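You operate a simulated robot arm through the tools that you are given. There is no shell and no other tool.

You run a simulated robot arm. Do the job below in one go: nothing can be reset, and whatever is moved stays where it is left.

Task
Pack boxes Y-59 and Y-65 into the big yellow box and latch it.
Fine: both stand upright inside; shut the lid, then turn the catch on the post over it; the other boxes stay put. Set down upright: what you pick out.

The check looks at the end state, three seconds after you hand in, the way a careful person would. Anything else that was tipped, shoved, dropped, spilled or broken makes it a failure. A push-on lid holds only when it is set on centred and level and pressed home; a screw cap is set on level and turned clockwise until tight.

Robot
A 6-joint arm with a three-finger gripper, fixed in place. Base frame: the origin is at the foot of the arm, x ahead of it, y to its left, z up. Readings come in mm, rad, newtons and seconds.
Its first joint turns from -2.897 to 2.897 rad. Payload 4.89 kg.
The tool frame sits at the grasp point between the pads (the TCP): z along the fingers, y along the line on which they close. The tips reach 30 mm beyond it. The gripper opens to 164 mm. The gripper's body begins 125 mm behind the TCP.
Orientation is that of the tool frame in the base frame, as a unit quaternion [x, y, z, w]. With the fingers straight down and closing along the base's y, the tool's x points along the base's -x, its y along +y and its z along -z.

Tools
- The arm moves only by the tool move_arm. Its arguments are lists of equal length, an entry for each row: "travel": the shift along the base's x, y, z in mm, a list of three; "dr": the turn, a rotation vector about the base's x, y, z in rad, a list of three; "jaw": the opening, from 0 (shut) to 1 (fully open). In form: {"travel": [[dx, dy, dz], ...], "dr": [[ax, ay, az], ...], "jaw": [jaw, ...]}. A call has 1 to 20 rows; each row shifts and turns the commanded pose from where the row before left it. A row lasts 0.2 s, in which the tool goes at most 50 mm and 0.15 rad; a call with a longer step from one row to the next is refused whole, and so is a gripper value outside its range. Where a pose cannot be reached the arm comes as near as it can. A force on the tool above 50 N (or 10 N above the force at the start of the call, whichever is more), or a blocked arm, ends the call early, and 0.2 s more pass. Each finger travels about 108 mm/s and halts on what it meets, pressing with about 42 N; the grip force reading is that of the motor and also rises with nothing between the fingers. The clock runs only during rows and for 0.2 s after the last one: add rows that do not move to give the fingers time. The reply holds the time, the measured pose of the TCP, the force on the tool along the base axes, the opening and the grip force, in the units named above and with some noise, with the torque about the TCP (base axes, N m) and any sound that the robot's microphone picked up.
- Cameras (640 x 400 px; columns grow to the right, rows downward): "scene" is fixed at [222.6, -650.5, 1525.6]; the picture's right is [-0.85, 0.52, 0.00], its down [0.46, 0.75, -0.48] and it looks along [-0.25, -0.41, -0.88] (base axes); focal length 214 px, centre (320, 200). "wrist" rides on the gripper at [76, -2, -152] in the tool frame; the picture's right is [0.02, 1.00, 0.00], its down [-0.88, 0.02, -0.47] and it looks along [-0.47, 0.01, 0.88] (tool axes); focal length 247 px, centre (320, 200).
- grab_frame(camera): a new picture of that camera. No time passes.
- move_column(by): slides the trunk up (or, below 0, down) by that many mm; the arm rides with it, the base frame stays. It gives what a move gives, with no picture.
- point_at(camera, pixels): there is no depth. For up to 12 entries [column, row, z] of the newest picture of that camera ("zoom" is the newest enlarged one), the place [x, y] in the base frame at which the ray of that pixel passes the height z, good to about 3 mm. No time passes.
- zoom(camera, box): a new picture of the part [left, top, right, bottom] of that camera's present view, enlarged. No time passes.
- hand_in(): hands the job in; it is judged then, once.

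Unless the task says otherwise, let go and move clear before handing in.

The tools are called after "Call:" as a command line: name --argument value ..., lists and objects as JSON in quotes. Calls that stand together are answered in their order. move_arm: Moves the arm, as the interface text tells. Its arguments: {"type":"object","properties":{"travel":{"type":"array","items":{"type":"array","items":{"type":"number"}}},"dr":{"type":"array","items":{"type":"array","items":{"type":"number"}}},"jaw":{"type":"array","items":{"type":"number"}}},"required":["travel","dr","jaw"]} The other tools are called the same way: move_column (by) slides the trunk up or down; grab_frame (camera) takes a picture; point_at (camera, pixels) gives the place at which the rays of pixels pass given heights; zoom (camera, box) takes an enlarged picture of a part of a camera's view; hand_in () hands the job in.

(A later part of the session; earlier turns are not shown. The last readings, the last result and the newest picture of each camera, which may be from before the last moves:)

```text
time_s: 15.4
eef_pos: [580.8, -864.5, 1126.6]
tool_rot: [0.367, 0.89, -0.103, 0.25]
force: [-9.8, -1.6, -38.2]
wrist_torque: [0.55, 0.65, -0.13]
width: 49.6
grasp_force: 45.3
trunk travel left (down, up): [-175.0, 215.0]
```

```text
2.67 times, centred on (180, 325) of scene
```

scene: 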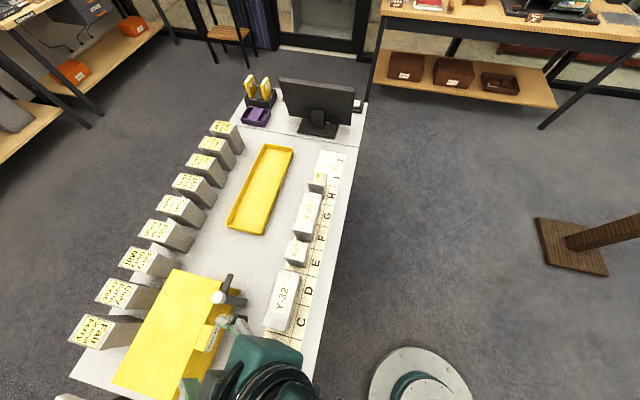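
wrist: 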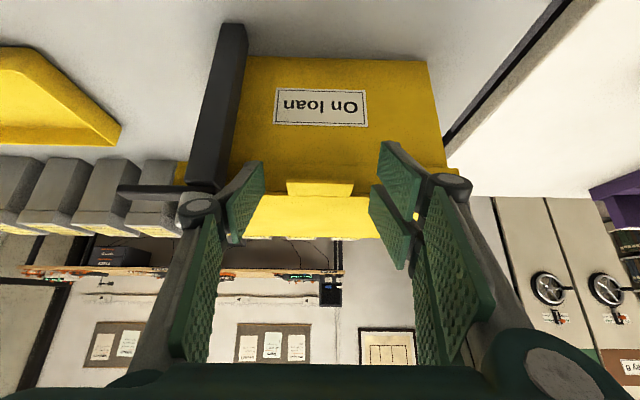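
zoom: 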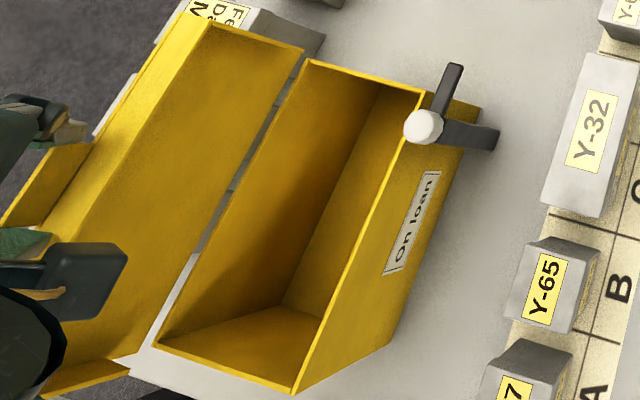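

The lid looks about vertical now, and the downward 38 N pull says I'm a touch high. I'll drop slightly and push on past vertical.

Call:
move_arm --travel '[[1.4, -1.4, -4], [9.5, -9.4, 0], [10, -9.8, -1.5], [10, -9.8, -2.5]]' --dr '[[0, 0, 0], [0, 0, 0], [0, 0, 0], [0, 0, 0]]' --jaw '[0.2, 0.2, 0.2, 0.2]'

Call:
zoom --camera "wrist" --box '[160, 80, 480, 280]'

Call:
zoom --camera "scene" --box '[80, 230, 260, 400]'

```text
time_s: 16.4
eef_pos: [616.3, -890.8, 1120.2]
tool_rot: [0.364, 0.891, -0.102, 0.252]
force: [9.0, 15.6, 2.0]
wrist_torque: [0.4, 0.12, -0.24]
width: 39.4
grasp_force: 7.5
trunk travel left (down, up): [-175.0, 215.0]
```

```text
2.00 times, centred on (320, 180) of wrist
```

zoom: 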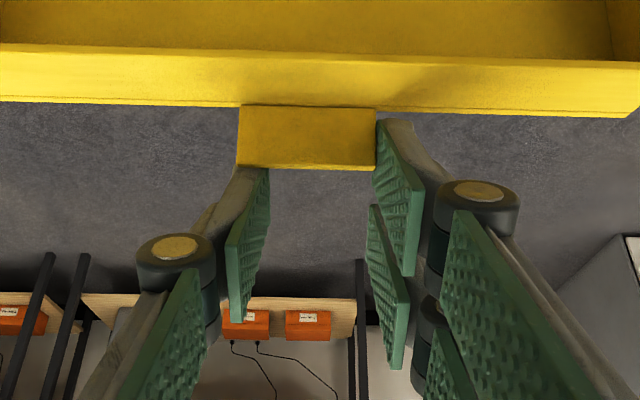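

```text
2.35 times, centred on (170, 315) of scene
```

zoom: 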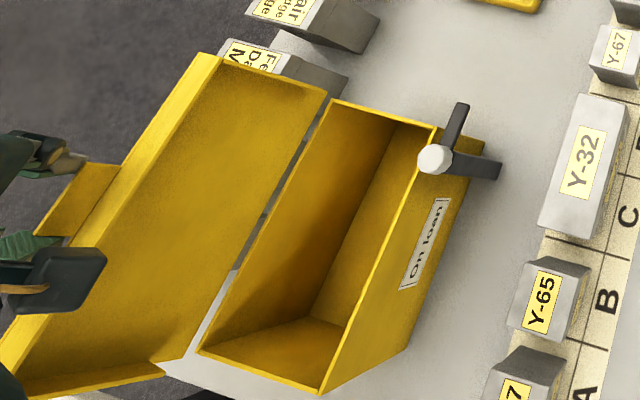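

The tab slipped out of the thumb as the lid came up against its stop (width 39 mm, low force), and the lid appears to stand open past vertical. I'll open the jaws wide and back straight out.

Call:
move_arm --travel '[[0, 0, 0], [0, 0, 0], [0, 0, 0], [-11, 10.8, 25], [-15, 14.7, 34], [0, 0, 0]]' --dr '[[0, 0, 0], [0, 0, 0], [0, 0, 0], [0, 0, 0], [0, 0, 0], [0, 0, 0]]' --jaw '[0.4, 0.55, 0.6, 0.6, 0.6, 0.6]'

Call:
grab_frame --camera "wrist"

Call:
zoom --camera "scene" --box '[80, 230, 260, 400]'

```text
time_s: 17.8
eef_pos: [584.6, -869.1, 1180.4]
tool_rot: [0.367, 0.89, -0.104, 0.251]
force: [-0.3, 1.1, 0.5]
wrist_torque: [-0.04, -0.01, -0.01]
width: 98.6
grasp_force: 0.1
trunk travel left (down, up): [-175.0, 215.0]
```

```text
taken
```

wrist: 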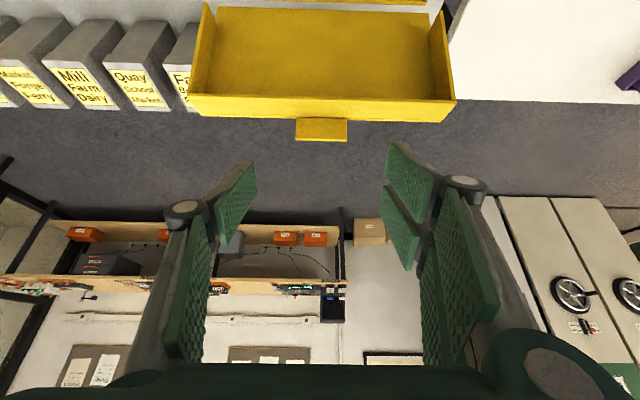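

```text
2.35 times, centred on (170, 315) of scene
```

zoom: 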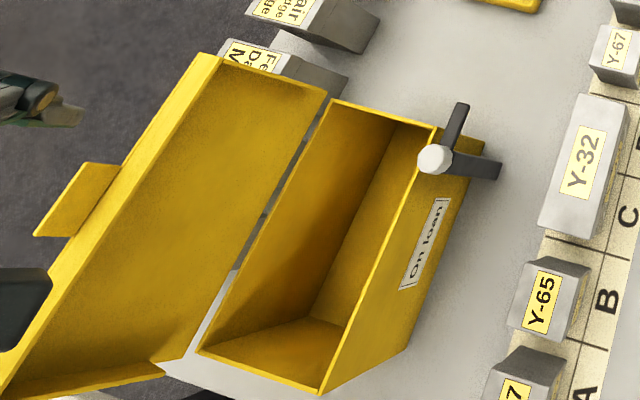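

The lid stands open by itself past vertical (tab at (322,128) in the wrist view) and the box is empty. Next I'll retreat toward the robot and view Y-65 from above with a slight 15° tilt.

Call:
move_arm --travel '[[-34, 33.5, 0], [-34, 33.5, 0], [-34, 33.5, 0], [-34, 33.5, 0], [-34, 33.5, 0], [-34, 33.5, 0], [-10, 10, -30], [0, 0, -45], [0, 0, 0]]' --dr '[[0.1, 0.102, 0], [0.1, 0.102, 0], [0, 0, 0], [0, 0, 0], [0, 0, 0], [0, 0, 0], [0, 0, 0], [0, 0, 0], [0, 0, 0]]' --jaw '[0.5, 0.5, 0.5, 0.5, 0.5, 0.5, 0.5, 0.5, 0.5]'

Call:
grab_frame --camera "wrist"

Call:
grab_frame --camera "scene"

```text
time_s: 19.8
eef_pos: [372.4, -655.5, 1103.8]
tool_rot: [0.376, 0.917, -0.051, 0.122]
force: [0.3, -0.4, 0.5]
wrist_torque: [0.05, 0.04, 0.0]
width: 81.9
grasp_force: 0.0
trunk travel left (down, up): [-175.0, 215.0]
```

```text
taken
```

wrist: 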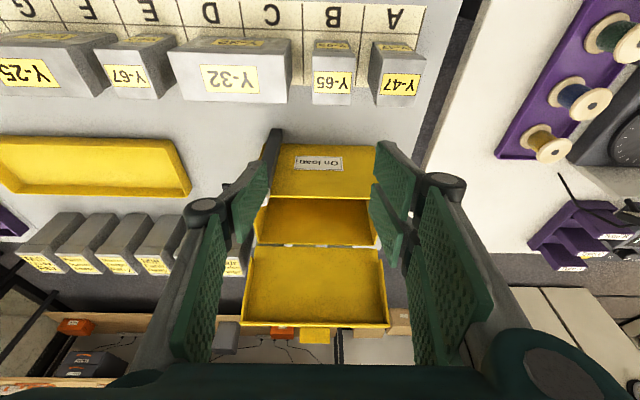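

```text
taken
```

scene: 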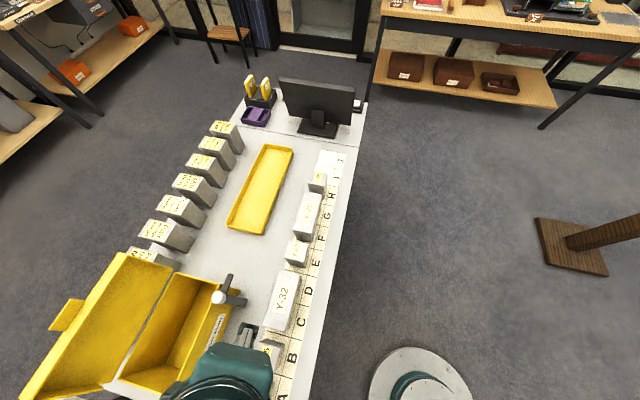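

Good overview: Y-65 at (333,82), the open box interior at (315,220). I'll zoom on both to measure.

Call:
zoom --camera "wrist" --box '[230, 30, 430, 120]'

Call:
zoom --camera "wrist" --box '[220, 130, 410, 350]'

Call:
zoom --camera "scene" --box '[120, 250, 260, 400]'

```text
3.20 times, centred on (330, 75) of wrist
```

zoom: 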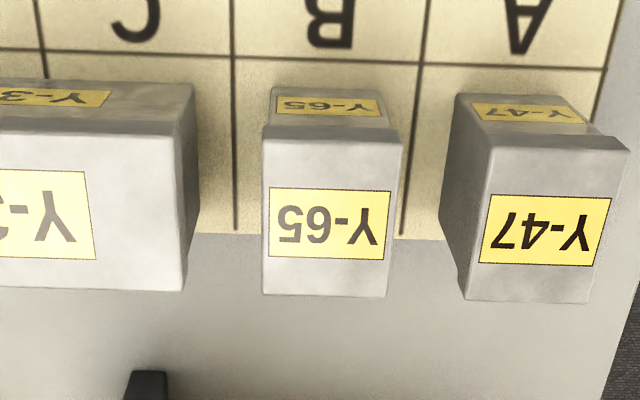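

```text
1.82 times, centred on (315, 240) of wrist
```

zoom: 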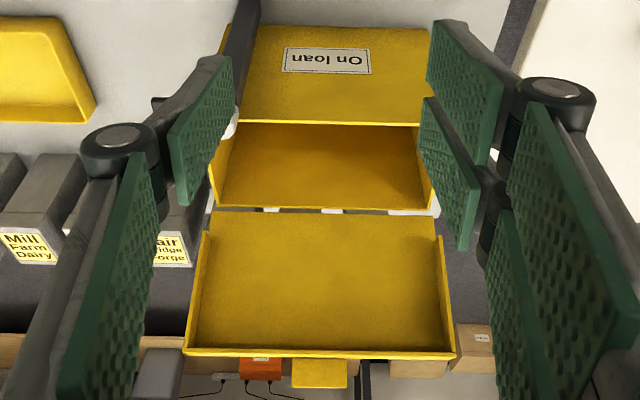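

```text
2.67 times, centred on (190, 325) of scene
```

zoom: 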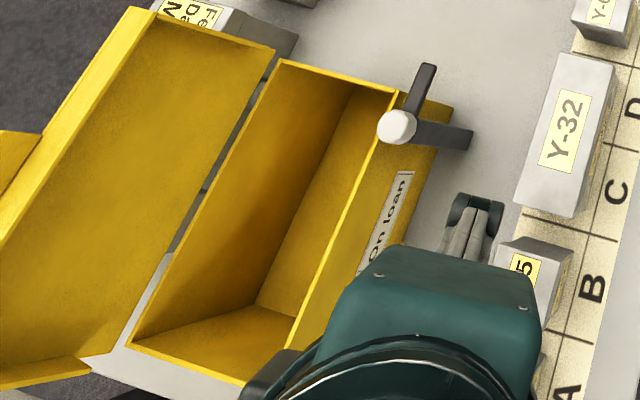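

Call:
point_at --camera "wrist" --pixels '[[312.8, 54.5, 877], [355.6, 57.5, 877], [351.25, 105.3, 877], [311.9, 104.7, 877], [373.1, 56.5, 877], [366, 105.6, 877], [275.6, 55, 885], [276, 103, 885]]'

Call:
zoom --camera "wrist" --box '[250, 180, 390, 260]'

Call:
zoom --camera "scene" --box '[150, 260, 240, 320]'

```text
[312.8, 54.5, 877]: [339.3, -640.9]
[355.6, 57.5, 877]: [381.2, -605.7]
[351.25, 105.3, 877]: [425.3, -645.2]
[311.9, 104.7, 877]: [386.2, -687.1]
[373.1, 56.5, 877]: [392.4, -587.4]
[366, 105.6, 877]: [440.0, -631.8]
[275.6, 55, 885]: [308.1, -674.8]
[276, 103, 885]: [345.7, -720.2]
```

```text
4.57 times, centred on (320, 220) of wrist
```

zoom: 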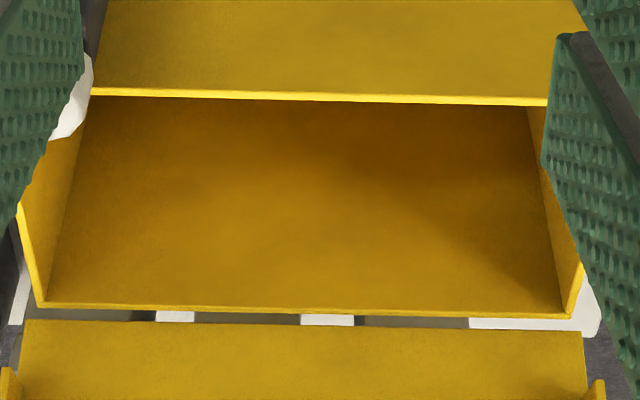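

```text
6.67 times, centred on (195, 290) of scene
```

zoom: 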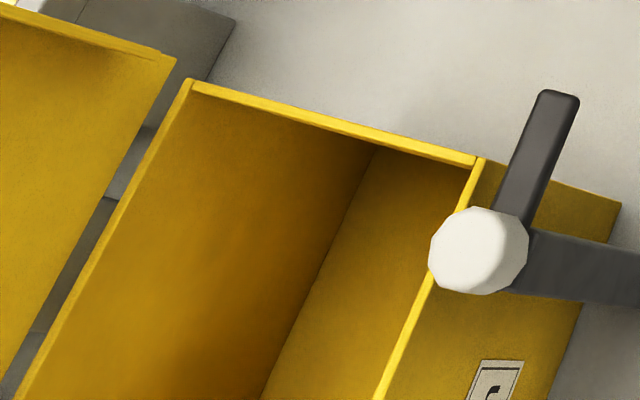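

Y-65's top centre measures (384.5,-644.5) at z≈877, with about 35 mm gaps to Y-47 and Y-32. I'll come down above it with the jaws at 74 mm and check alignment.

Call:
move_arm --travel '[[4.7, 6.7, -40], [4.8, 6.8, -45], [0, 0, -45], [0, 0, -20], [0, 0, 0]]' --dr '[[0, 0, 0], [0, 0, 0], [0, 0, 0], [0, 0, 0], [0, 0, 0]]' --jaw '[0.45, 0.45, 0.45, 0.45, 0.45]'

Call:
grab_frame --camera "wrist"

Call:
zoom --camera "wrist" --box '[200, 60, 440, 210]'

Call:
zoom --camera "scene" --box '[210, 290, 330, 400]'

```text
time_s: 21.0
eef_pos: [381.4, -644.0, 956.3]
tool_rot: [0.376, 0.917, -0.051, 0.122]
force: [-0.3, -0.5, -0.3]
wrist_torque: [0.06, 0.01, 0.0]
width: 73.6
grasp_force: 0.2
trunk travel left (down, up): [-175.0, 215.0]
```

```text
taken
```

wrist: 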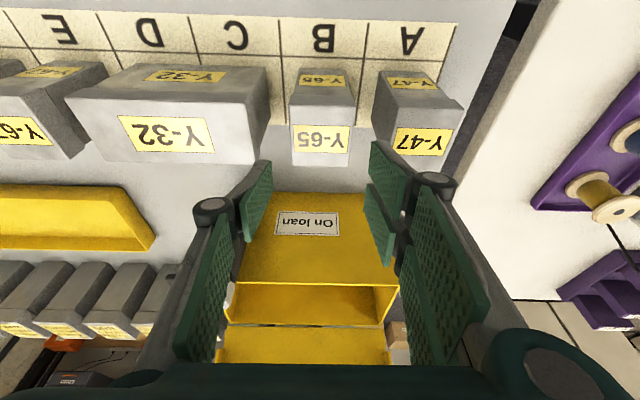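

```text
2.67 times, centred on (320, 135) of wrist
```

zoom: 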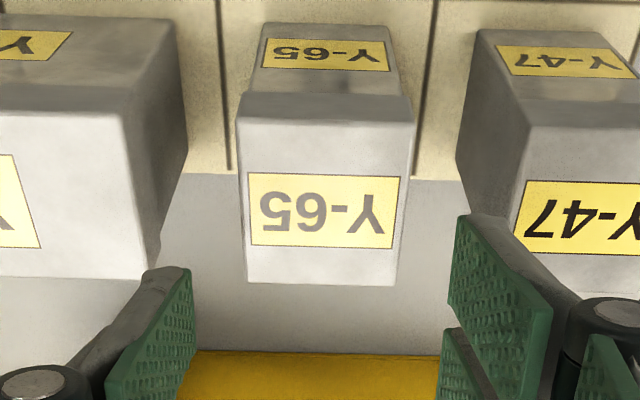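

```text
3.64 times, centred on (270, 345) of scene
```

zoom: 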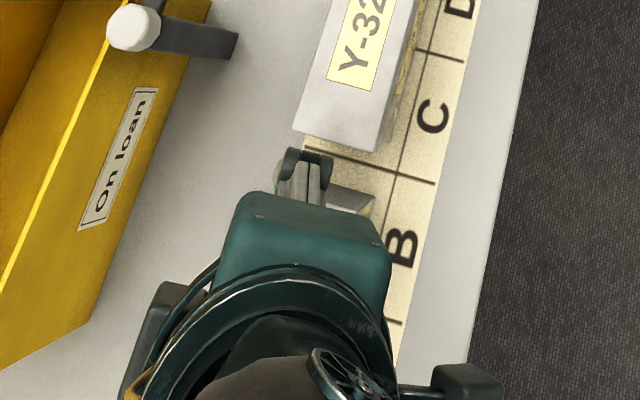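

The fingers straddle Y-65 (zoomed top face 240–412) with clearance on both sides. I'll descend so the tips go about 30 mm below its top, then check before closing.

Call:
move_arm --travel '[[0, 1.4, -30], [0, 0, -25], [0, 0, -15], [0, 0, -10], [0, 0, 0]]' --dr '[[0, 0, 0], [0, 0, 0], [0, 0, 0], [0, 0, 0], [0, 0, 0]]' --jaw '[0.45, 0.45, 0.45, 0.45, 0.45]'

Call:
zoom --camera "wrist" --box '[200, 110, 440, 260]'

Call:
zoom --camera "scene" --box '[230, 310, 310, 390]'

```text
time_s: 22.2
eef_pos: [382.2, -644.0, 874.1]
tool_rot: [0.377, 0.917, -0.051, 0.12]
force: [-0.9, 0.4, -0.1]
wrist_torque: [0.01, 0.01, 0.01]
width: 73.9
grasp_force: 0.0
trunk travel left (down, up): [-175.0, 215.0]
```

```text
2.67 times, centred on (320, 185) of wrist
```

zoom: 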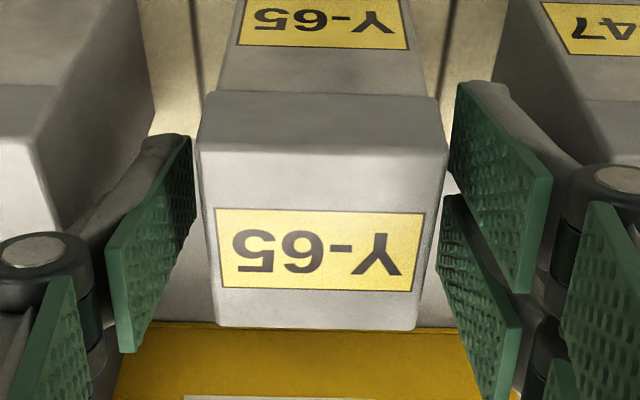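

```text
5.00 times, centred on (270, 350) of scene
```

zoom: 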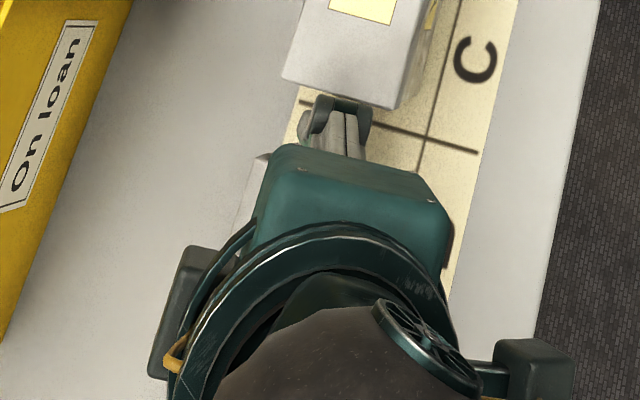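

Y-65 is centred between the fingers. Closing.

Call:
move_arm --travel '[[0, 0, 0], [0, 0, 0], [0, 0, 0], [0, 0, 0]]' --dr '[[0, 0, 0], [0, 0, 0], [0, 0, 0], [0, 0, 0]]' --jaw '[0.4, 0.36, 0.3, 0.28]'

Call:
zoom --camera "wrist" --box '[200, 110, 440, 260]'

```text
time_s: 23.2
eef_pos: [381.7, -643.0, 874.2]
tool_rot: [0.376, 0.917, -0.051, 0.123]
force: [1.5, -0.9, 1.0]
wrist_torque: [0.07, -0.06, 0.0]
width: 54.4
grasp_force: 42.2
trunk travel left (down, up): [-175.0, 215.0]
```

```text
2.67 times, centred on (320, 185) of wrist
```

zoom: 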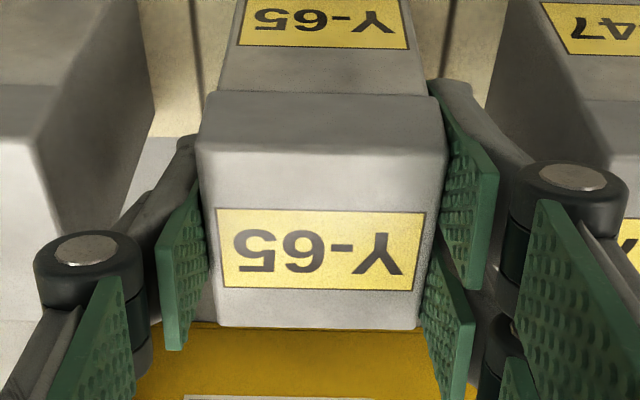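

Y-65 is gripped (54 mm, 42 N). Lifting straight up to clear everything.

Call:
move_arm --travel '[[0, 0, 10], [0, 0, 30], [0, 0, 45], [0, 0, 45], [0, 0, 45], [0, 0, 45], [0, 0, 0]]' --dr '[[0, 0, 0], [0, 0, 0], [0, 0, 0], [0, 0, 0], [0, 0, 0], [0, 0, 0], [0, 0, 0]]' --jaw '[0.28, 0.28, 0.28, 0.28, 0.28, 0.28, 0.28]'

Call:
grab_frame --camera "wrist"

Call:
grab_frame --camera "scene"

```text
time_s: 24.8
eef_pos: [381.2, -643.3, 1095.3]
tool_rot: [0.376, 0.917, -0.051, 0.122]
force: [-0.7, 0.0, 0.2]
wrist_torque: [-0.06, -0.04, -0.03]
width: 45.8
grasp_force: 0.1
trunk travel left (down, up): [-175.0, 215.0]
```

```text
taken
```

wrist: 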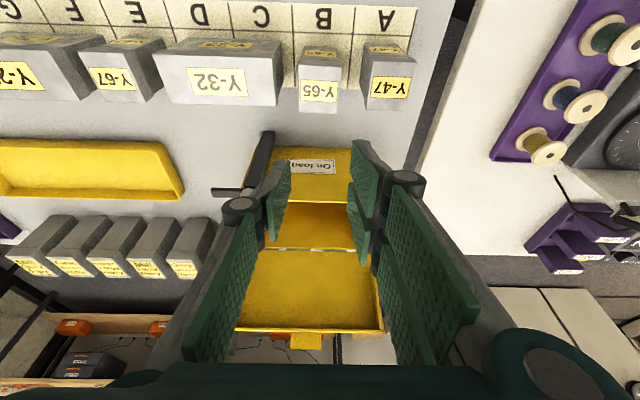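

```text
taken
```

scene: 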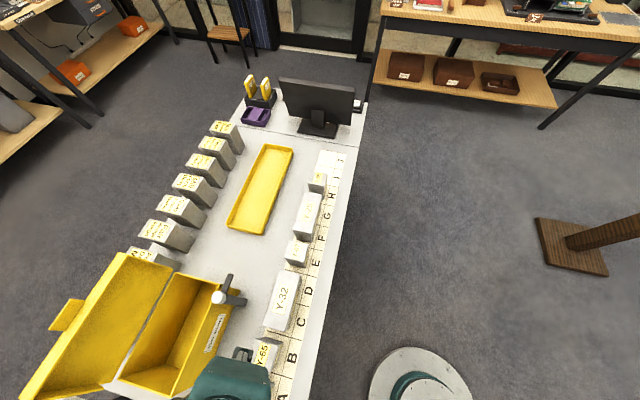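

Y-65 slipped out and is still standing at (318,90); the grip was too shallow or slippery. I'll look at it closely before trying again.

Call:
zoom --camera "wrist" --box '[270, 35, 370, 125]'

Call:
zoom --camera "scene" --box '[235, 325, 315, 395]'

Call:
zoom --camera "scene" --box '[290, 160, 350, 210]'

```text
4.44 times, centred on (320, 80) of wrist
```

zoom: 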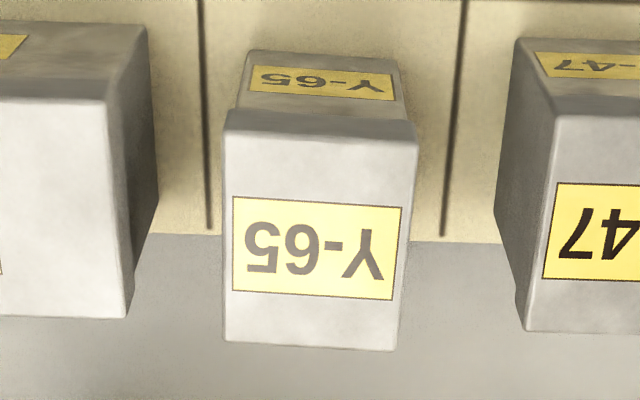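

```text
5.71 times, centred on (275, 360) of scene
```

zoom: 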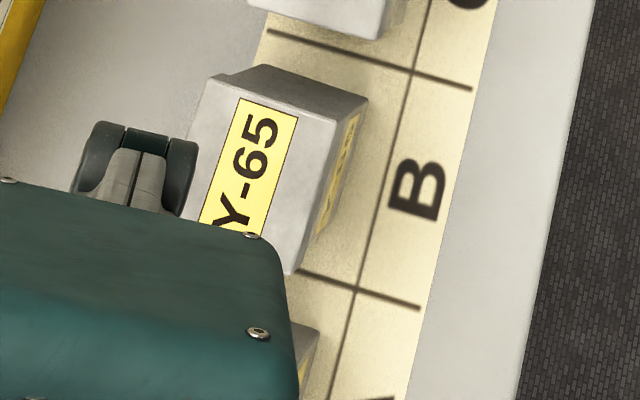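

```text
8.00 times, centred on (320, 185) of scene
```

zoom: 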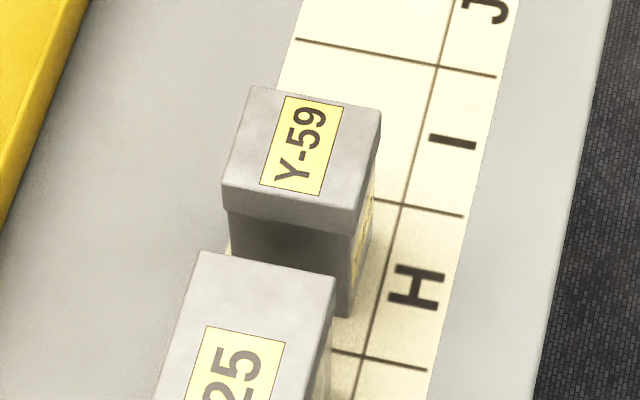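

Call:
point_at --camera "wrist" --pixels '[[298.6, 64.2, 877], [342.1, 66.5, 877], [336.9, 114, 877], [298.6, 111.8, 877], [363, 66, 877], [275, 62, 877]]'

Call:
point_at --camera "scene" --pixels '[[255.7, 339, 877], [279, 345.5, 877], [270.5, 373.5, 877]]'

```text
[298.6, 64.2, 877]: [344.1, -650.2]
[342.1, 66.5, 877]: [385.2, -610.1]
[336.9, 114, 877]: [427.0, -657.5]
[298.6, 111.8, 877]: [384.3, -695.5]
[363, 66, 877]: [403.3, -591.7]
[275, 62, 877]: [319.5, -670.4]
```

```text
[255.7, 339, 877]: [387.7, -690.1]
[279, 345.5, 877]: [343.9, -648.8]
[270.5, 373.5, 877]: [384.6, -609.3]
```

The box shifted about 6 mm outward (centre now ≈(386,-652)) but stands upright. I'll re-grip deeper, squarer, then lift very slowly and watch the force to learn its weight and whether it slips.

Call:
move_arm --travel '[[2.8, -6.5, -45], [0, 0, -45], [0, 0, -45], [0, 0, -20], [0, 0, 0]]' --dr '[[0, 0, -0.03], [0, 0, 0], [0, 0, 0], [0, 0, 0], [0, 0, 0]]' --jaw '[0.44, 0.44, 0.44, 0.44, 0.44]'

Call:
zoom --camera "wrist" --box '[200, 60, 440, 210]'

```text
time_s: 26.0
eef_pos: [387.9, -650.6, 937.3]
tool_rot: [0.39, 0.911, -0.053, 0.12]
force: [-0.1, -0.8, 0.2]
wrist_torque: [0.01, 0.02, 0.01]
width: 72.1
grasp_force: 0.0
trunk travel left (down, up): [-175.0, 215.0]
```

```text
2.67 times, centred on (320, 135) of wrist
```

zoom: 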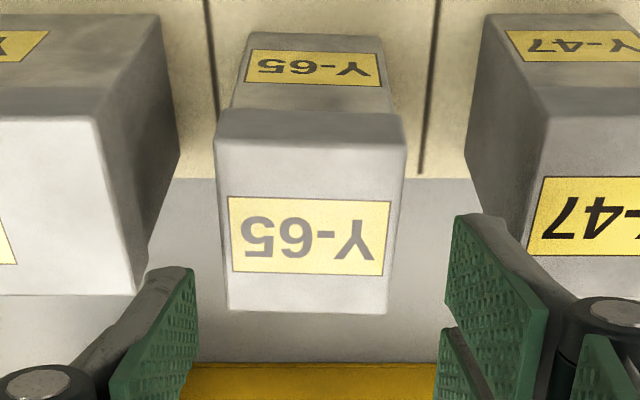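

The box is about 4 mm left of the jaw centre; I'll correct and go down deeper (TCP z≈862), with narrow clearance.

Call:
move_arm --travel '[[-5.2, -1, -25], [0, 0, -20], [0, 0, -15], [0, 0, -15], [0, 0, 0]]' --dr '[[0, 0, 0], [0, 0, 0], [0, 0, 0], [0, 0, 0], [0, 0, 0]]' --jaw '[0.44, 0.43, 0.43, 0.43, 0.43]'

Call:
zoom --camera "wrist" --box '[200, 110, 440, 260]'

```text
time_s: 27.2
eef_pos: [380.7, -650.4, 862.9]
tool_rot: [0.391, 0.911, -0.054, 0.121]
force: [1.2, 1.7, -0.2]
wrist_torque: [-0.01, 0.02, 0.02]
width: 70.0
grasp_force: 0.0
trunk travel left (down, up): [-175.0, 215.0]
```

```text
2.67 times, centred on (320, 185) of wrist
```

zoom: 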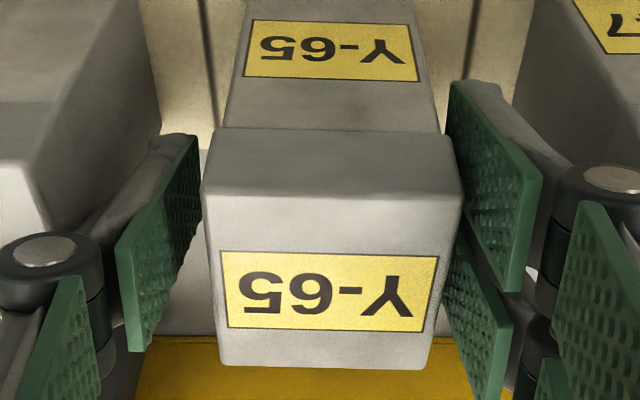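

Y-65 sits between the pads, slightly right of centre. I'll close firmly, then lift only a few mm to read the load.

Call:
move_arm --travel '[[1.4, 1.4, 0], [0, 0, 0], [0, 0, 0], [0, 0, 0], [0, 0, 0]]' --dr '[[0, 0, 0], [0, 0, 0], [0, 0, 0], [0, 0, 0], [0, 0, 0]]' --jaw '[0.41, 0.37, 0.3, 0.2, 0.1]'

Call:
move_arm --travel '[[0, 0, 1], [0, 0, 1], [0, 0, 1], [0, 0, 0]]' --dr '[[0, 0, 0], [0, 0, 0], [0, 0, 0], [0, 0, 0]]' --jaw '[0.1, 0.1, 0.1, 0.1]'

Call:
zoom --camera "wrist" --box '[200, 110, 440, 260]'

```text
time_s: 28.4
eef_pos: [381.2, -650.6, 864.3]
tool_rot: [0.391, 0.911, -0.053, 0.122]
force: [0.0, 0.6, 0.5]
wrist_torque: [0.0, -0.01, -0.05]
width: 53.8
grasp_force: 41.7
trunk travel left (down, up): [-175.0, 215.0]
```

```text
time_s: 29.4
eef_pos: [379.9, -649.0, 868.1]
tool_rot: [0.392, 0.911, -0.053, 0.121]
force: [-0.6, 0.1, -2.1]
wrist_torque: [-0.01, 0.02, 0.01]
width: 54.2
grasp_force: 42.0
trunk travel left (down, up): [-175.0, 215.0]
```

```text
2.67 times, centred on (320, 185) of wrist
```

zoom: 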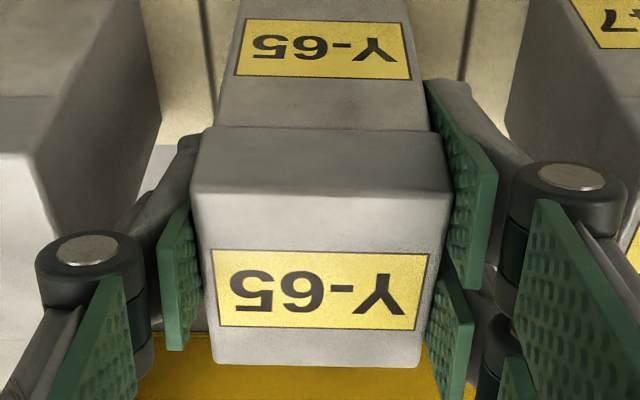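

The load is only about 2 N and the box rises with the fingers. I'll keep lifting gently and re-check.

Call:
move_arm --travel '[[0, 0, 3], [0, 0, 5], [0, 0, 7], [0, 0, 10], [0, 0, 10], [0, 0, 0]]' --dr '[[0, 0, 0], [0, 0, 0], [0, 0, 0], [0, 0, 0], [0, 0, 0], [0, 0, 0]]' --jaw '[0.1, 0.1, 0.1, 0.1, 0.1, 0.1]'

Call:
zoom --camera "wrist" --box '[200, 110, 440, 260]'

Call:
zoom --camera "scene" --box '[220, 310, 310, 390]'

```text
time_s: 30.8
eef_pos: [381.2, -648.3, 902.9]
tool_rot: [0.391, 0.911, -0.052, 0.121]
force: [-0.4, 0.2, -3.0]
wrist_torque: [0.0, 0.01, -0.01]
width: 54.0
grasp_force: 42.1
trunk travel left (down, up): [-175.0, 215.0]
```

```text
2.67 times, centred on (320, 185) of wrist
```

zoom: 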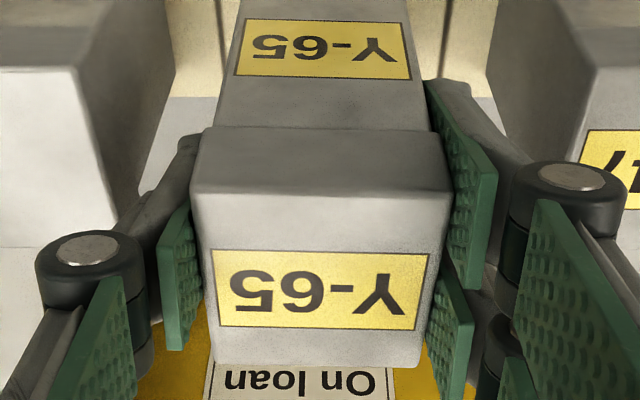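

```text
5.00 times, centred on (265, 350) of scene
```

zoom: 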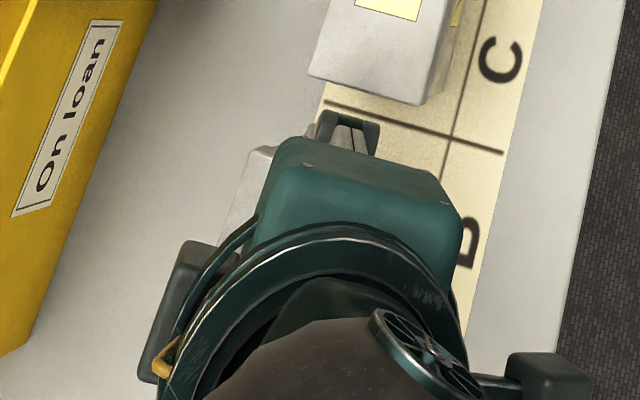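

It holds with a steady 3 N load. Lifting further at a moderate pace.

Call:
move_arm --travel '[[0, 0, 10], [0, 0, 15], [0, 0, 20], [0, 0, 25], [0, 0, 25], [0, 0, 25], [0, 0, 25], [0, 0, 20], [0, 0, 10], [0, 0, 5], [0, 0, 0]]' --dr '[[0, 0, 0], [0, 0, 0], [0, 0, 0], [0, 0, 0], [0, 0, 0], [0, 0, 0], [0, 0, 0], [0, 0, 0], [0, 0, 0], [0, 0, 0], [0, 0, 0]]' --jaw '[0.1, 0.1, 0.1, 0.1, 0.1, 0.1, 0.1, 0.1, 0.1, 0.1, 0.1]'

Call:
grab_frame --camera "wrist"

```text
time_s: 33.2
eef_pos: [381.4, -649.5, 1080.8]
tool_rot: [0.391, 0.911, -0.053, 0.121]
force: [-1.0, 0.1, -3.9]
wrist_torque: [-0.03, -0.05, 0.02]
width: 54.1
grasp_force: 42.1
trunk travel left (down, up): [-175.0, 215.0]
```

```text
taken
```

wrist: 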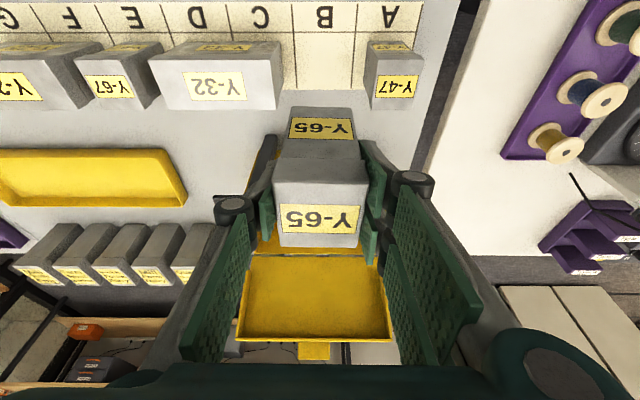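

Still held (54 mm, 42 N). Now I'll carry it over the open box, to s≈168, n≈948.

Call:
move_arm --travel '[[12, -9.1, 0], [20, -15.3, 0], [26, -19.8, 0], [28, -21.4, 0], [28, -21.4, 0], [26, -19.8, 0], [18, -13.7, 0], [12.6, -9.6, 0], [0, 0, 0]]' --dr '[[0, 0, 0.03], [0, 0, 0], [0, 0, 0], [0, 0, 0], [0, 0, 0], [0, 0, 0], [0, 0, 0], [0, 0, 0], [0, 0, 0]]' --jaw '[0.1, 0.1, 0.1, 0.1, 0.1, 0.1, 0.1, 0.1, 0.1]'

Call:
grab_frame --camera "wrist"

Call:
grab_frame --camera "scene"

```text
time_s: 35.2
eef_pos: [552.3, -779.7, 1081.7]
tool_rot: [0.376, 0.917, -0.051, 0.121]
force: [0.5, 0.0, -3.1]
wrist_torque: [0.03, 0.03, -0.02]
width: 54.0
grasp_force: 41.7
trunk travel left (down, up): [-175.0, 215.0]
```

```text
taken
```

wrist: 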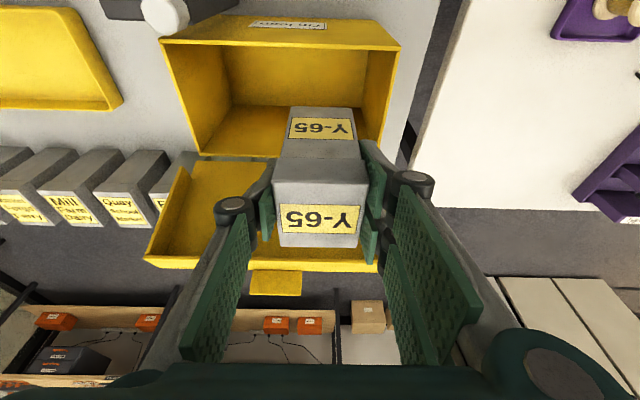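

```text
taken
```

scene: 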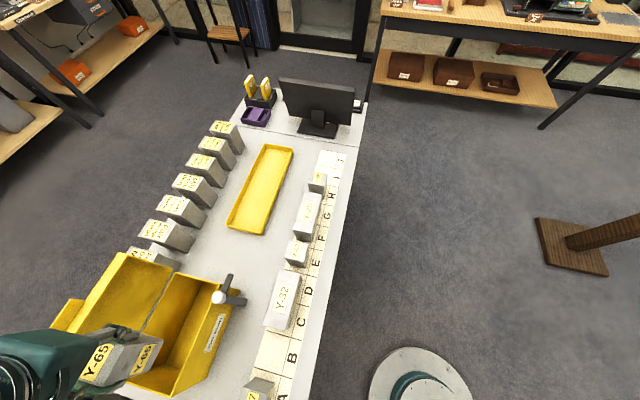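

The box hangs over the interior. I'll zoom in on the wrist view to get the rim edges and check clearances before lowering.

Call:
zoom --camera "wrist" --box '[140, 10, 430, 280]'

Call:
point_at --camera "wrist" --pixels '[[163, 40, 932], [400, 47, 932], [196, 155, 932], [228, 110, 775], [362, 107, 775], [208, 152, 775], [372, 190, 932]]'

Call:
zoom --camera "scene" --box '[50, 240, 250, 400]'

```text
1.48 times, centred on (285, 145) of wrist
```

zoom: 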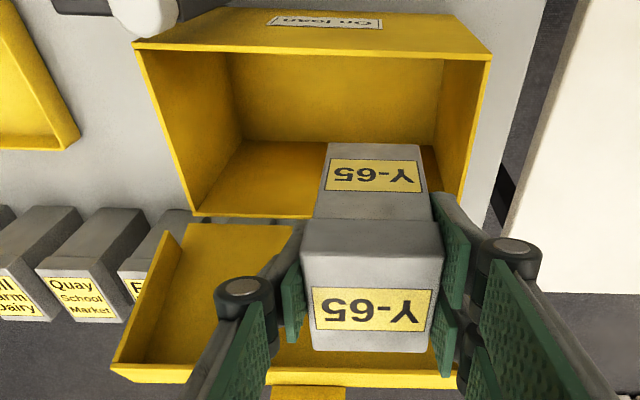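

```text
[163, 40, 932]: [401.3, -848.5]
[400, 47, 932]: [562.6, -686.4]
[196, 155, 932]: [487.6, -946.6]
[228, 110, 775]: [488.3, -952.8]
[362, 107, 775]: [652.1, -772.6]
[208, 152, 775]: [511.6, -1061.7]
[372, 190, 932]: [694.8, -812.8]
```

```text
2.50 times, centred on (150, 320) of scene
```

zoom: 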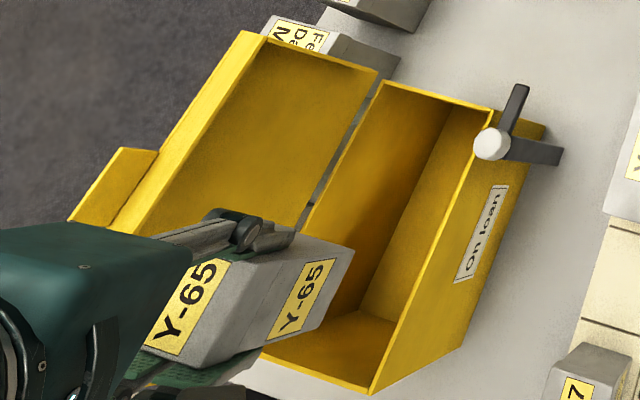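

Rim outer edges come out at s 94–324, n 882–1010, so with the box at s≈168, n≈948 everything clears. Lowering in stages.

Call:
move_arm --travel '[[0, 0, -10], [0, 0, -20], [0, 0, -25], [0, 0, -25], [0, 0, -25], [0, 0, -20], [0, 0, -10], [0, 0, 0]]' --dr '[[0, 0, 0], [0, 0, 0], [0, 0, 0], [0, 0, 0], [0, 0, 0], [0, 0, 0], [0, 0, 0], [0, 0, 0]]' --jaw '[0.1, 0.1, 0.1, 0.1, 0.1, 0.1, 0.1, 0.1]'

Call:
grab_frame --camera "wrist"

Call:
zoom --camera "scene" --box '[50, 240, 250, 400]'

```text
time_s: 37.0
eef_pos: [551.2, -780.1, 948.3]
tool_rot: [0.376, 0.917, -0.051, 0.121]
force: [0.3, -1.1, -2.8]
wrist_torque: [0.03, 0.01, -0.02]
width: 54.2
grasp_force: 41.2
trunk travel left (down, up): [-175.0, 215.0]
```

```text
taken
```

wrist: 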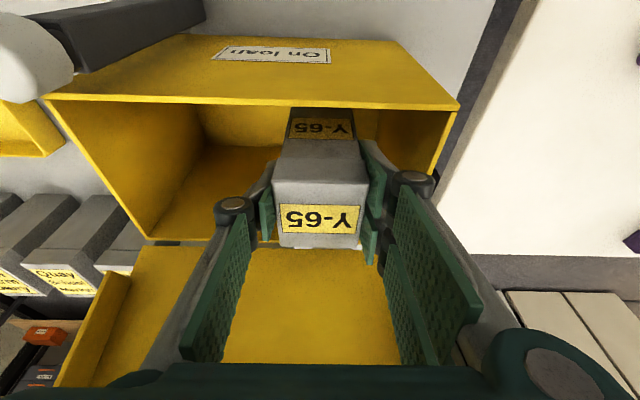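

```text
2.50 times, centred on (150, 320) of scene
```

zoom: 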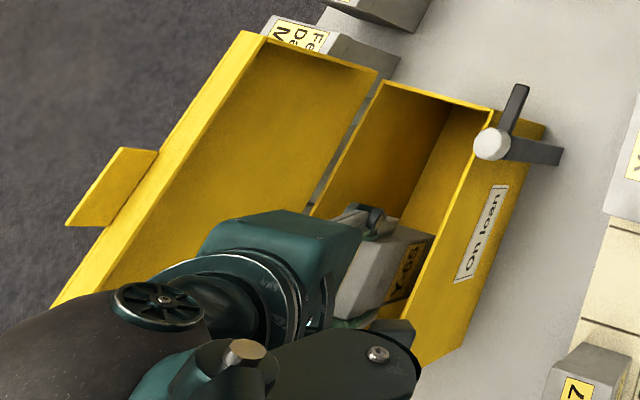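

Still clear and steady. Continuing down more slowly.

Call:
move_arm --travel '[[0, 0, -8], [0, 0, -14], [0, 0, -14], [0, 0, -14], [0, 0, -10], [0, 0, -6], [0, 0, 0]]' --dr '[[0, 0, 0], [0, 0, 0], [0, 0, 0], [0, 0, 0], [0, 0, 0], [0, 0, 0], [0, 0, 0]]' --jaw '[0.1, 0.1, 0.1, 0.1, 0.1, 0.1, 0.1]'

Call:
grab_frame --camera "wrist"

```text
time_s: 38.6
eef_pos: [552.9, -780.7, 881.3]
tool_rot: [0.376, 0.917, -0.05, 0.123]
force: [-0.2, 0.4, -2.4]
wrist_torque: [0.02, 0.02, -0.01]
width: 54.0
grasp_force: 41.8
trunk travel left (down, up): [-175.0, 215.0]
```

```text
taken
```

wrist: 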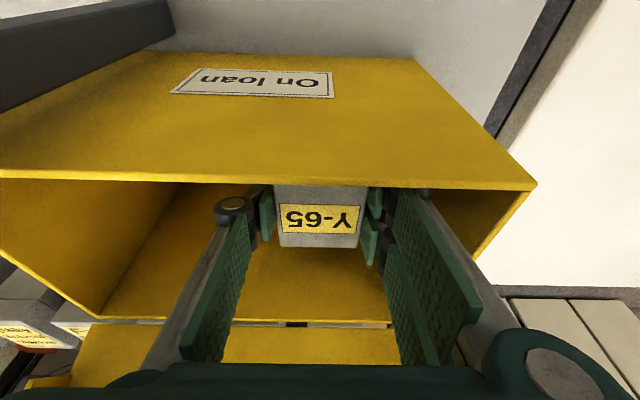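

Still only the box's own weight on the tool at z=881. Creeping down until the force shows the floor.

Call:
move_arm --travel '[[0, 0, -3], [0, 0, -3], [0, 0, -2], [0, 0, 0]]' --dr '[[0, 0, 0], [0, 0, 0], [0, 0, 0], [0, 0, 0]]' --jaw '[0.1, 0.1, 0.1, 0.1]'

```text
time_s: 39.6
eef_pos: [551.8, -779.7, 873.1]
tool_rot: [0.376, 0.917, -0.051, 0.122]
force: [0.3, 0.0, -1.7]
wrist_torque: [0.05, 0.03, -0.01]
width: 54.1
grasp_force: 41.7
trunk travel left (down, up): [-175.0, 215.0]
```

Call:
move_arm --travel '[[0, 0, -1.5], [0, 0, -1.5], [0, 0, 0]]' --dr '[[0, 0, 0], [0, 0, 0], [0, 0, 0]]' --jaw '[0.1, 0.1, 0.1]'

```text
time_s: 40.4
eef_pos: [552.5, -779.0, 870.9]
tool_rot: [0.376, 0.917, -0.05, 0.121]
force: [0.3, 0.1, -1.7]
wrist_torque: [0.01, 0.02, -0.02]
width: 53.7
grasp_force: 41.9
trunk travel left (down, up): [-175.0, 215.0]
```

Call:
move_arm --travel '[[0, 0, -1], [0, 0, -1], [0, 0, 0]]' --dr '[[0, 0, 0], [0, 0, 0], [0, 0, 0]]' --jaw '[0.1, 0.1, 0.1]'

```text
time_s: 41.2
eef_pos: [552.5, -777.8, 869.4]
tool_rot: [0.376, 0.917, -0.052, 0.123]
force: [2.2, -2.7, 11.5]
wrist_torque: [-0.02, -0.01, 0.0]
width: 53.9
grasp_force: 41.1
trunk travel left (down, up): [-175.0, 215.0]
```

The floor is reached (upward 11 N at z≈869). I'll open the jaws a little and rise straight up.

Call:
move_arm --travel '[[0, 0, 0], [0, 0, 0], [0, 0, 0], [0, 0, 0]]' --dr '[[0, 0, 0], [0, 0, 0], [0, 0, 0], [0, 0, 0]]' --jaw '[0.34, 0.37, 0.4, 0.41]'

Call:
grab_frame --camera "wrist"

```text
time_s: 42.2
eef_pos: [551.6, -779.7, 867.7]
tool_rot: [0.376, 0.917, -0.051, 0.122]
force: [-0.1, -0.8, 0.5]
wrist_torque: [0.0, 0.02, 0.03]
width: 67.4
grasp_force: 0.1
trunk travel left (down, up): [-175.0, 215.0]
```

```text
taken
```

wrist: 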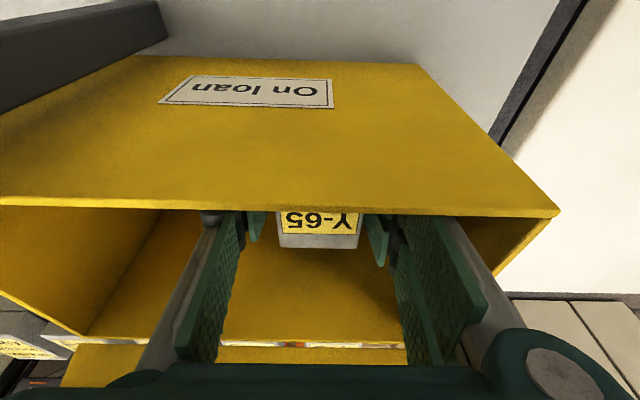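

Released with no residual force. Rising straight up and checking that Y-65 stays standing.

Call:
move_arm --travel '[[0, 0, 10], [0, 0, 20], [0, 0, 30], [0, 0, 40], [0, 0, 45], [0, 0, 45], [0, 0, 20], [0, 0, 0]]' --dr '[[0, 0, 0], [0, 0, 0], [0, 0, 0], [0, 0, 0], [0, 0, 0], [0, 0, 0], [0, 0, 0], [0, 0, 0]]' --jaw '[0.41, 0.41, 0.41, 0.41, 0.41, 0.41, 0.41, 0.41]'

Call:
grab_frame --camera "wrist"

Call:
zoom --camera "scene" --box '[50, 240, 250, 400]'

```text
time_s: 44.0
eef_pos: [551.7, -777.9, 1078.2]
tool_rot: [0.376, 0.917, -0.052, 0.122]
force: [0.3, 0.0, 0.3]
wrist_torque: [-0.03, -0.03, 0.03]
width: 67.2
grasp_force: 0.0
trunk travel left (down, up): [-175.0, 215.0]
```

```text
taken
```

wrist: 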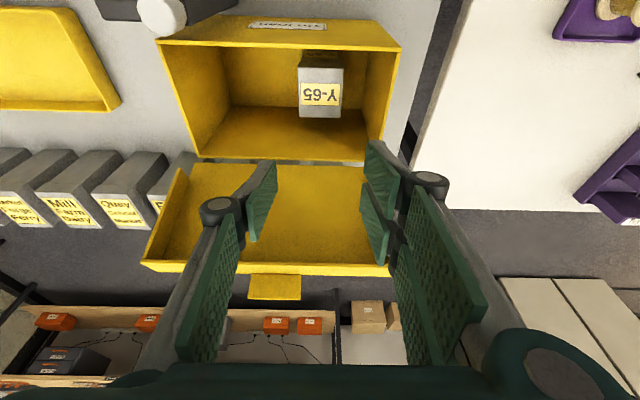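

```text
2.50 times, centred on (150, 320) of scene
```

zoom: 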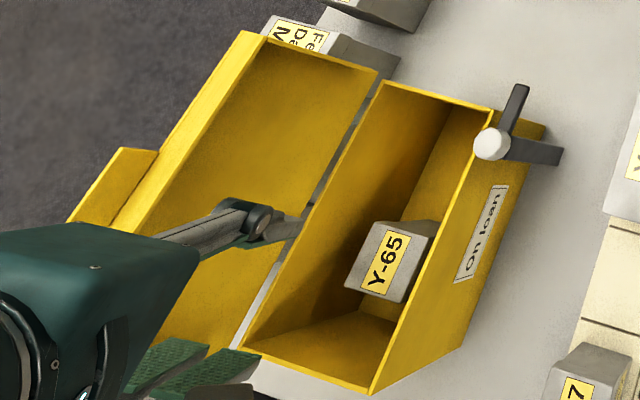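

Y-65 stands upright in the box at (320,85). I'll measure its exact position to plan Y-59's spot.

Call:
zoom --camera "wrist" --box '[150, 20, 410, 180]'

```text
2.46 times, centred on (280, 100) of wrist
```

zoom: 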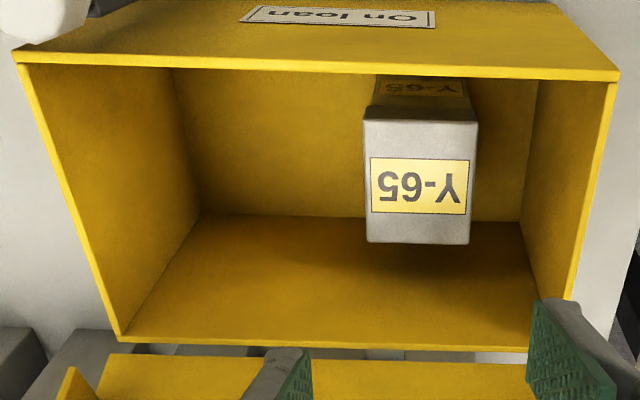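

Call:
point_at --camera "wrist" --pixels '[[297.5, 67.5, 882], [344.2, 68.3, 882], [341, 117.9, 882], [299.1, 117.1, 882], [160, 45, 932], [398.5, 49, 932], [201, 157, 932]]'

Call:
zoom --camera "scene" --box '[270, 150, 360, 230]'

```text
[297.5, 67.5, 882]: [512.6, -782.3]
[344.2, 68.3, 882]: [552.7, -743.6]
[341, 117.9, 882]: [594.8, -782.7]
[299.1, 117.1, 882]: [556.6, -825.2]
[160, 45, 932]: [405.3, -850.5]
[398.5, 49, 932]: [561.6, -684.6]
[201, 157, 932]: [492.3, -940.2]
```

```text
5.00 times, centred on (315, 190) of scene
```

zoom: 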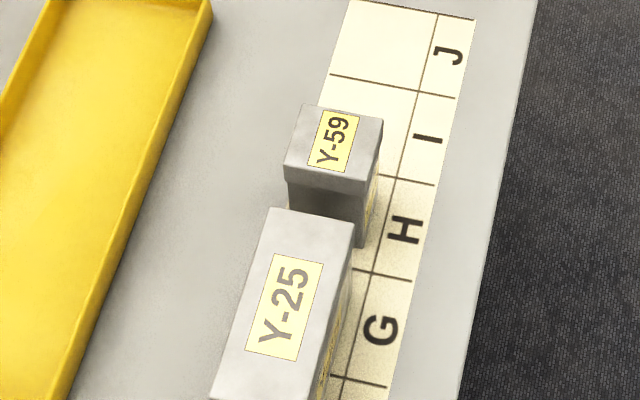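

Y-65 occupies s 141–198, n 914–974, leaving room for Y-59 at about s≈249. Now I'll raise and move over toward Y-59 to see whether it's in reach.

Call:
move_arm --travel '[[-5, 5, 40], [-43, -14, 5], [-43, -14, 0], [-43, -14, 0], [-43, -14, 0], [-43, -14, 0], [-43, -14, 0], [-43, -14, 0], [-43, -14, 0], [-43, -14, 0], [-43, -14, 0], [-43, -14, 0], [-43, -14, 0], [-43, -14, 0], [-43, -14, 0], [0, 0, 0]]' --dr '[[0, 0, 0], [0, 0, 0], [0, 0, 0], [0, 0, 0], [0, 0, 0], [0, 0, 0], [0, 0, 0], [0, 0, 0], [0, 0, 0], [0, 0, 0], [0, 0, 0], [0, 0, 0], [0, 0, 0], [0, 0, 0], [0, 0, 0], [0, 0, 0]]' --jaw '[0.44, 0.44, 0.44, 0.44, 0.44, 0.44, 0.44, 0.44, 0.44, 0.44, 0.44, 0.44, 0.44, 0.44, 0.44, 0.44]'

Call:
grab_frame --camera "wrist"

Call:
grab_frame --camera "scene"

```text
time_s: 47.4
eef_pos: [-58.4, -971.1, 1125.9]
tool_rot: [0.377, 0.917, -0.05, 0.122]
force: [-0.8, -0.6, 0.0]
wrist_torque: [0.08, -0.11, 0.06]
width: 72.2
grasp_force: 0.0
trunk travel left (down, up): [-175.0, 215.0]
```

```text
taken
```

wrist: 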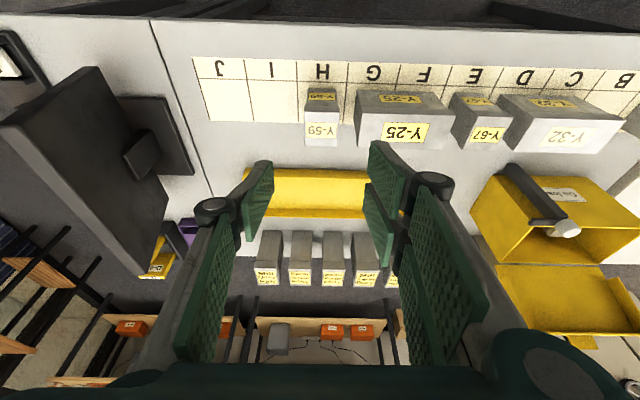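

```text
taken
```

scene: 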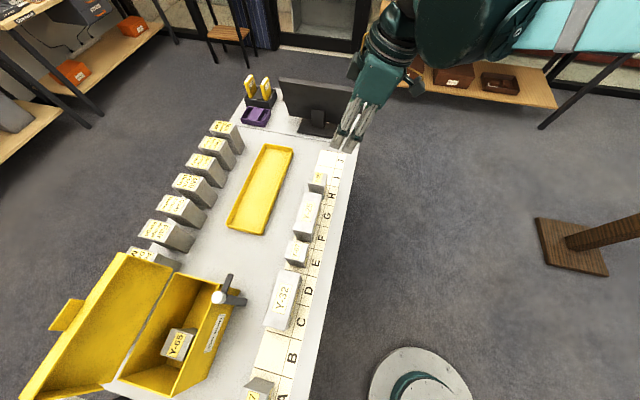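

The arm reached here without trouble; Y-59 is straight ahead at (322,118) with Y-25 to its right. I'll zoom in to measure it and the gap.

Call:
zoom --camera "wrist" --box '[270, 70, 470, 170]'

```text
3.20 times, centred on (370, 120) of wrist
```

zoom: 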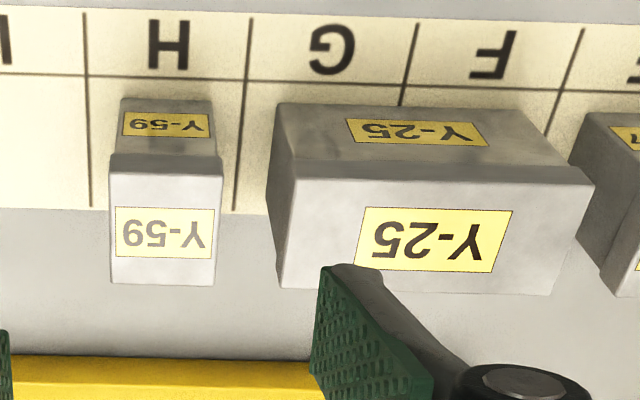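

Call:
point_at --camera "wrist" --pixels '[[304.1, 111.6, 875], [339.4, 113.1, 875], [337.2, 146.9, 875], [305, 145.9, 875], [360.6, 113.75, 875], [357.8, 147.5, 875], [304.1, 111.6, 865], [339.4, 113.1, 865], [337.2, 146.9, 865], [305, 145.9, 865]]'

Call:
point_at --camera "scene" --pixels '[[311.6, 170.6, 875], [327.6, 174, 875], [324.6, 186, 875], [308, 183, 875], [311.6, 170.6, 865], [327.6, 174, 865], [324.6, 186, 865], [308, 183, 865]]'

```text
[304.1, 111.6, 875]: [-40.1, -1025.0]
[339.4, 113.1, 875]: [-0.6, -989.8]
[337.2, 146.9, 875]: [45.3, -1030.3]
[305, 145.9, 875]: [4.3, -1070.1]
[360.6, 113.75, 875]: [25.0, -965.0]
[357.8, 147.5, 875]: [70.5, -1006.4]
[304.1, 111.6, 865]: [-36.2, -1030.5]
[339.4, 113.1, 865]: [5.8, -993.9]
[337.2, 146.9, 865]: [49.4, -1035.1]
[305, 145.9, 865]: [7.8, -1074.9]
```

```text
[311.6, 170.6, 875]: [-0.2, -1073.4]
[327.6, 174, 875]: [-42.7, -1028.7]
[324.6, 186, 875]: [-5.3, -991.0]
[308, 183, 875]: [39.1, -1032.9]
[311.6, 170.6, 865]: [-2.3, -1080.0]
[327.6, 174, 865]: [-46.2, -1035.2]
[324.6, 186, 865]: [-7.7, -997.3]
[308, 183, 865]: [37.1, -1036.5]
```

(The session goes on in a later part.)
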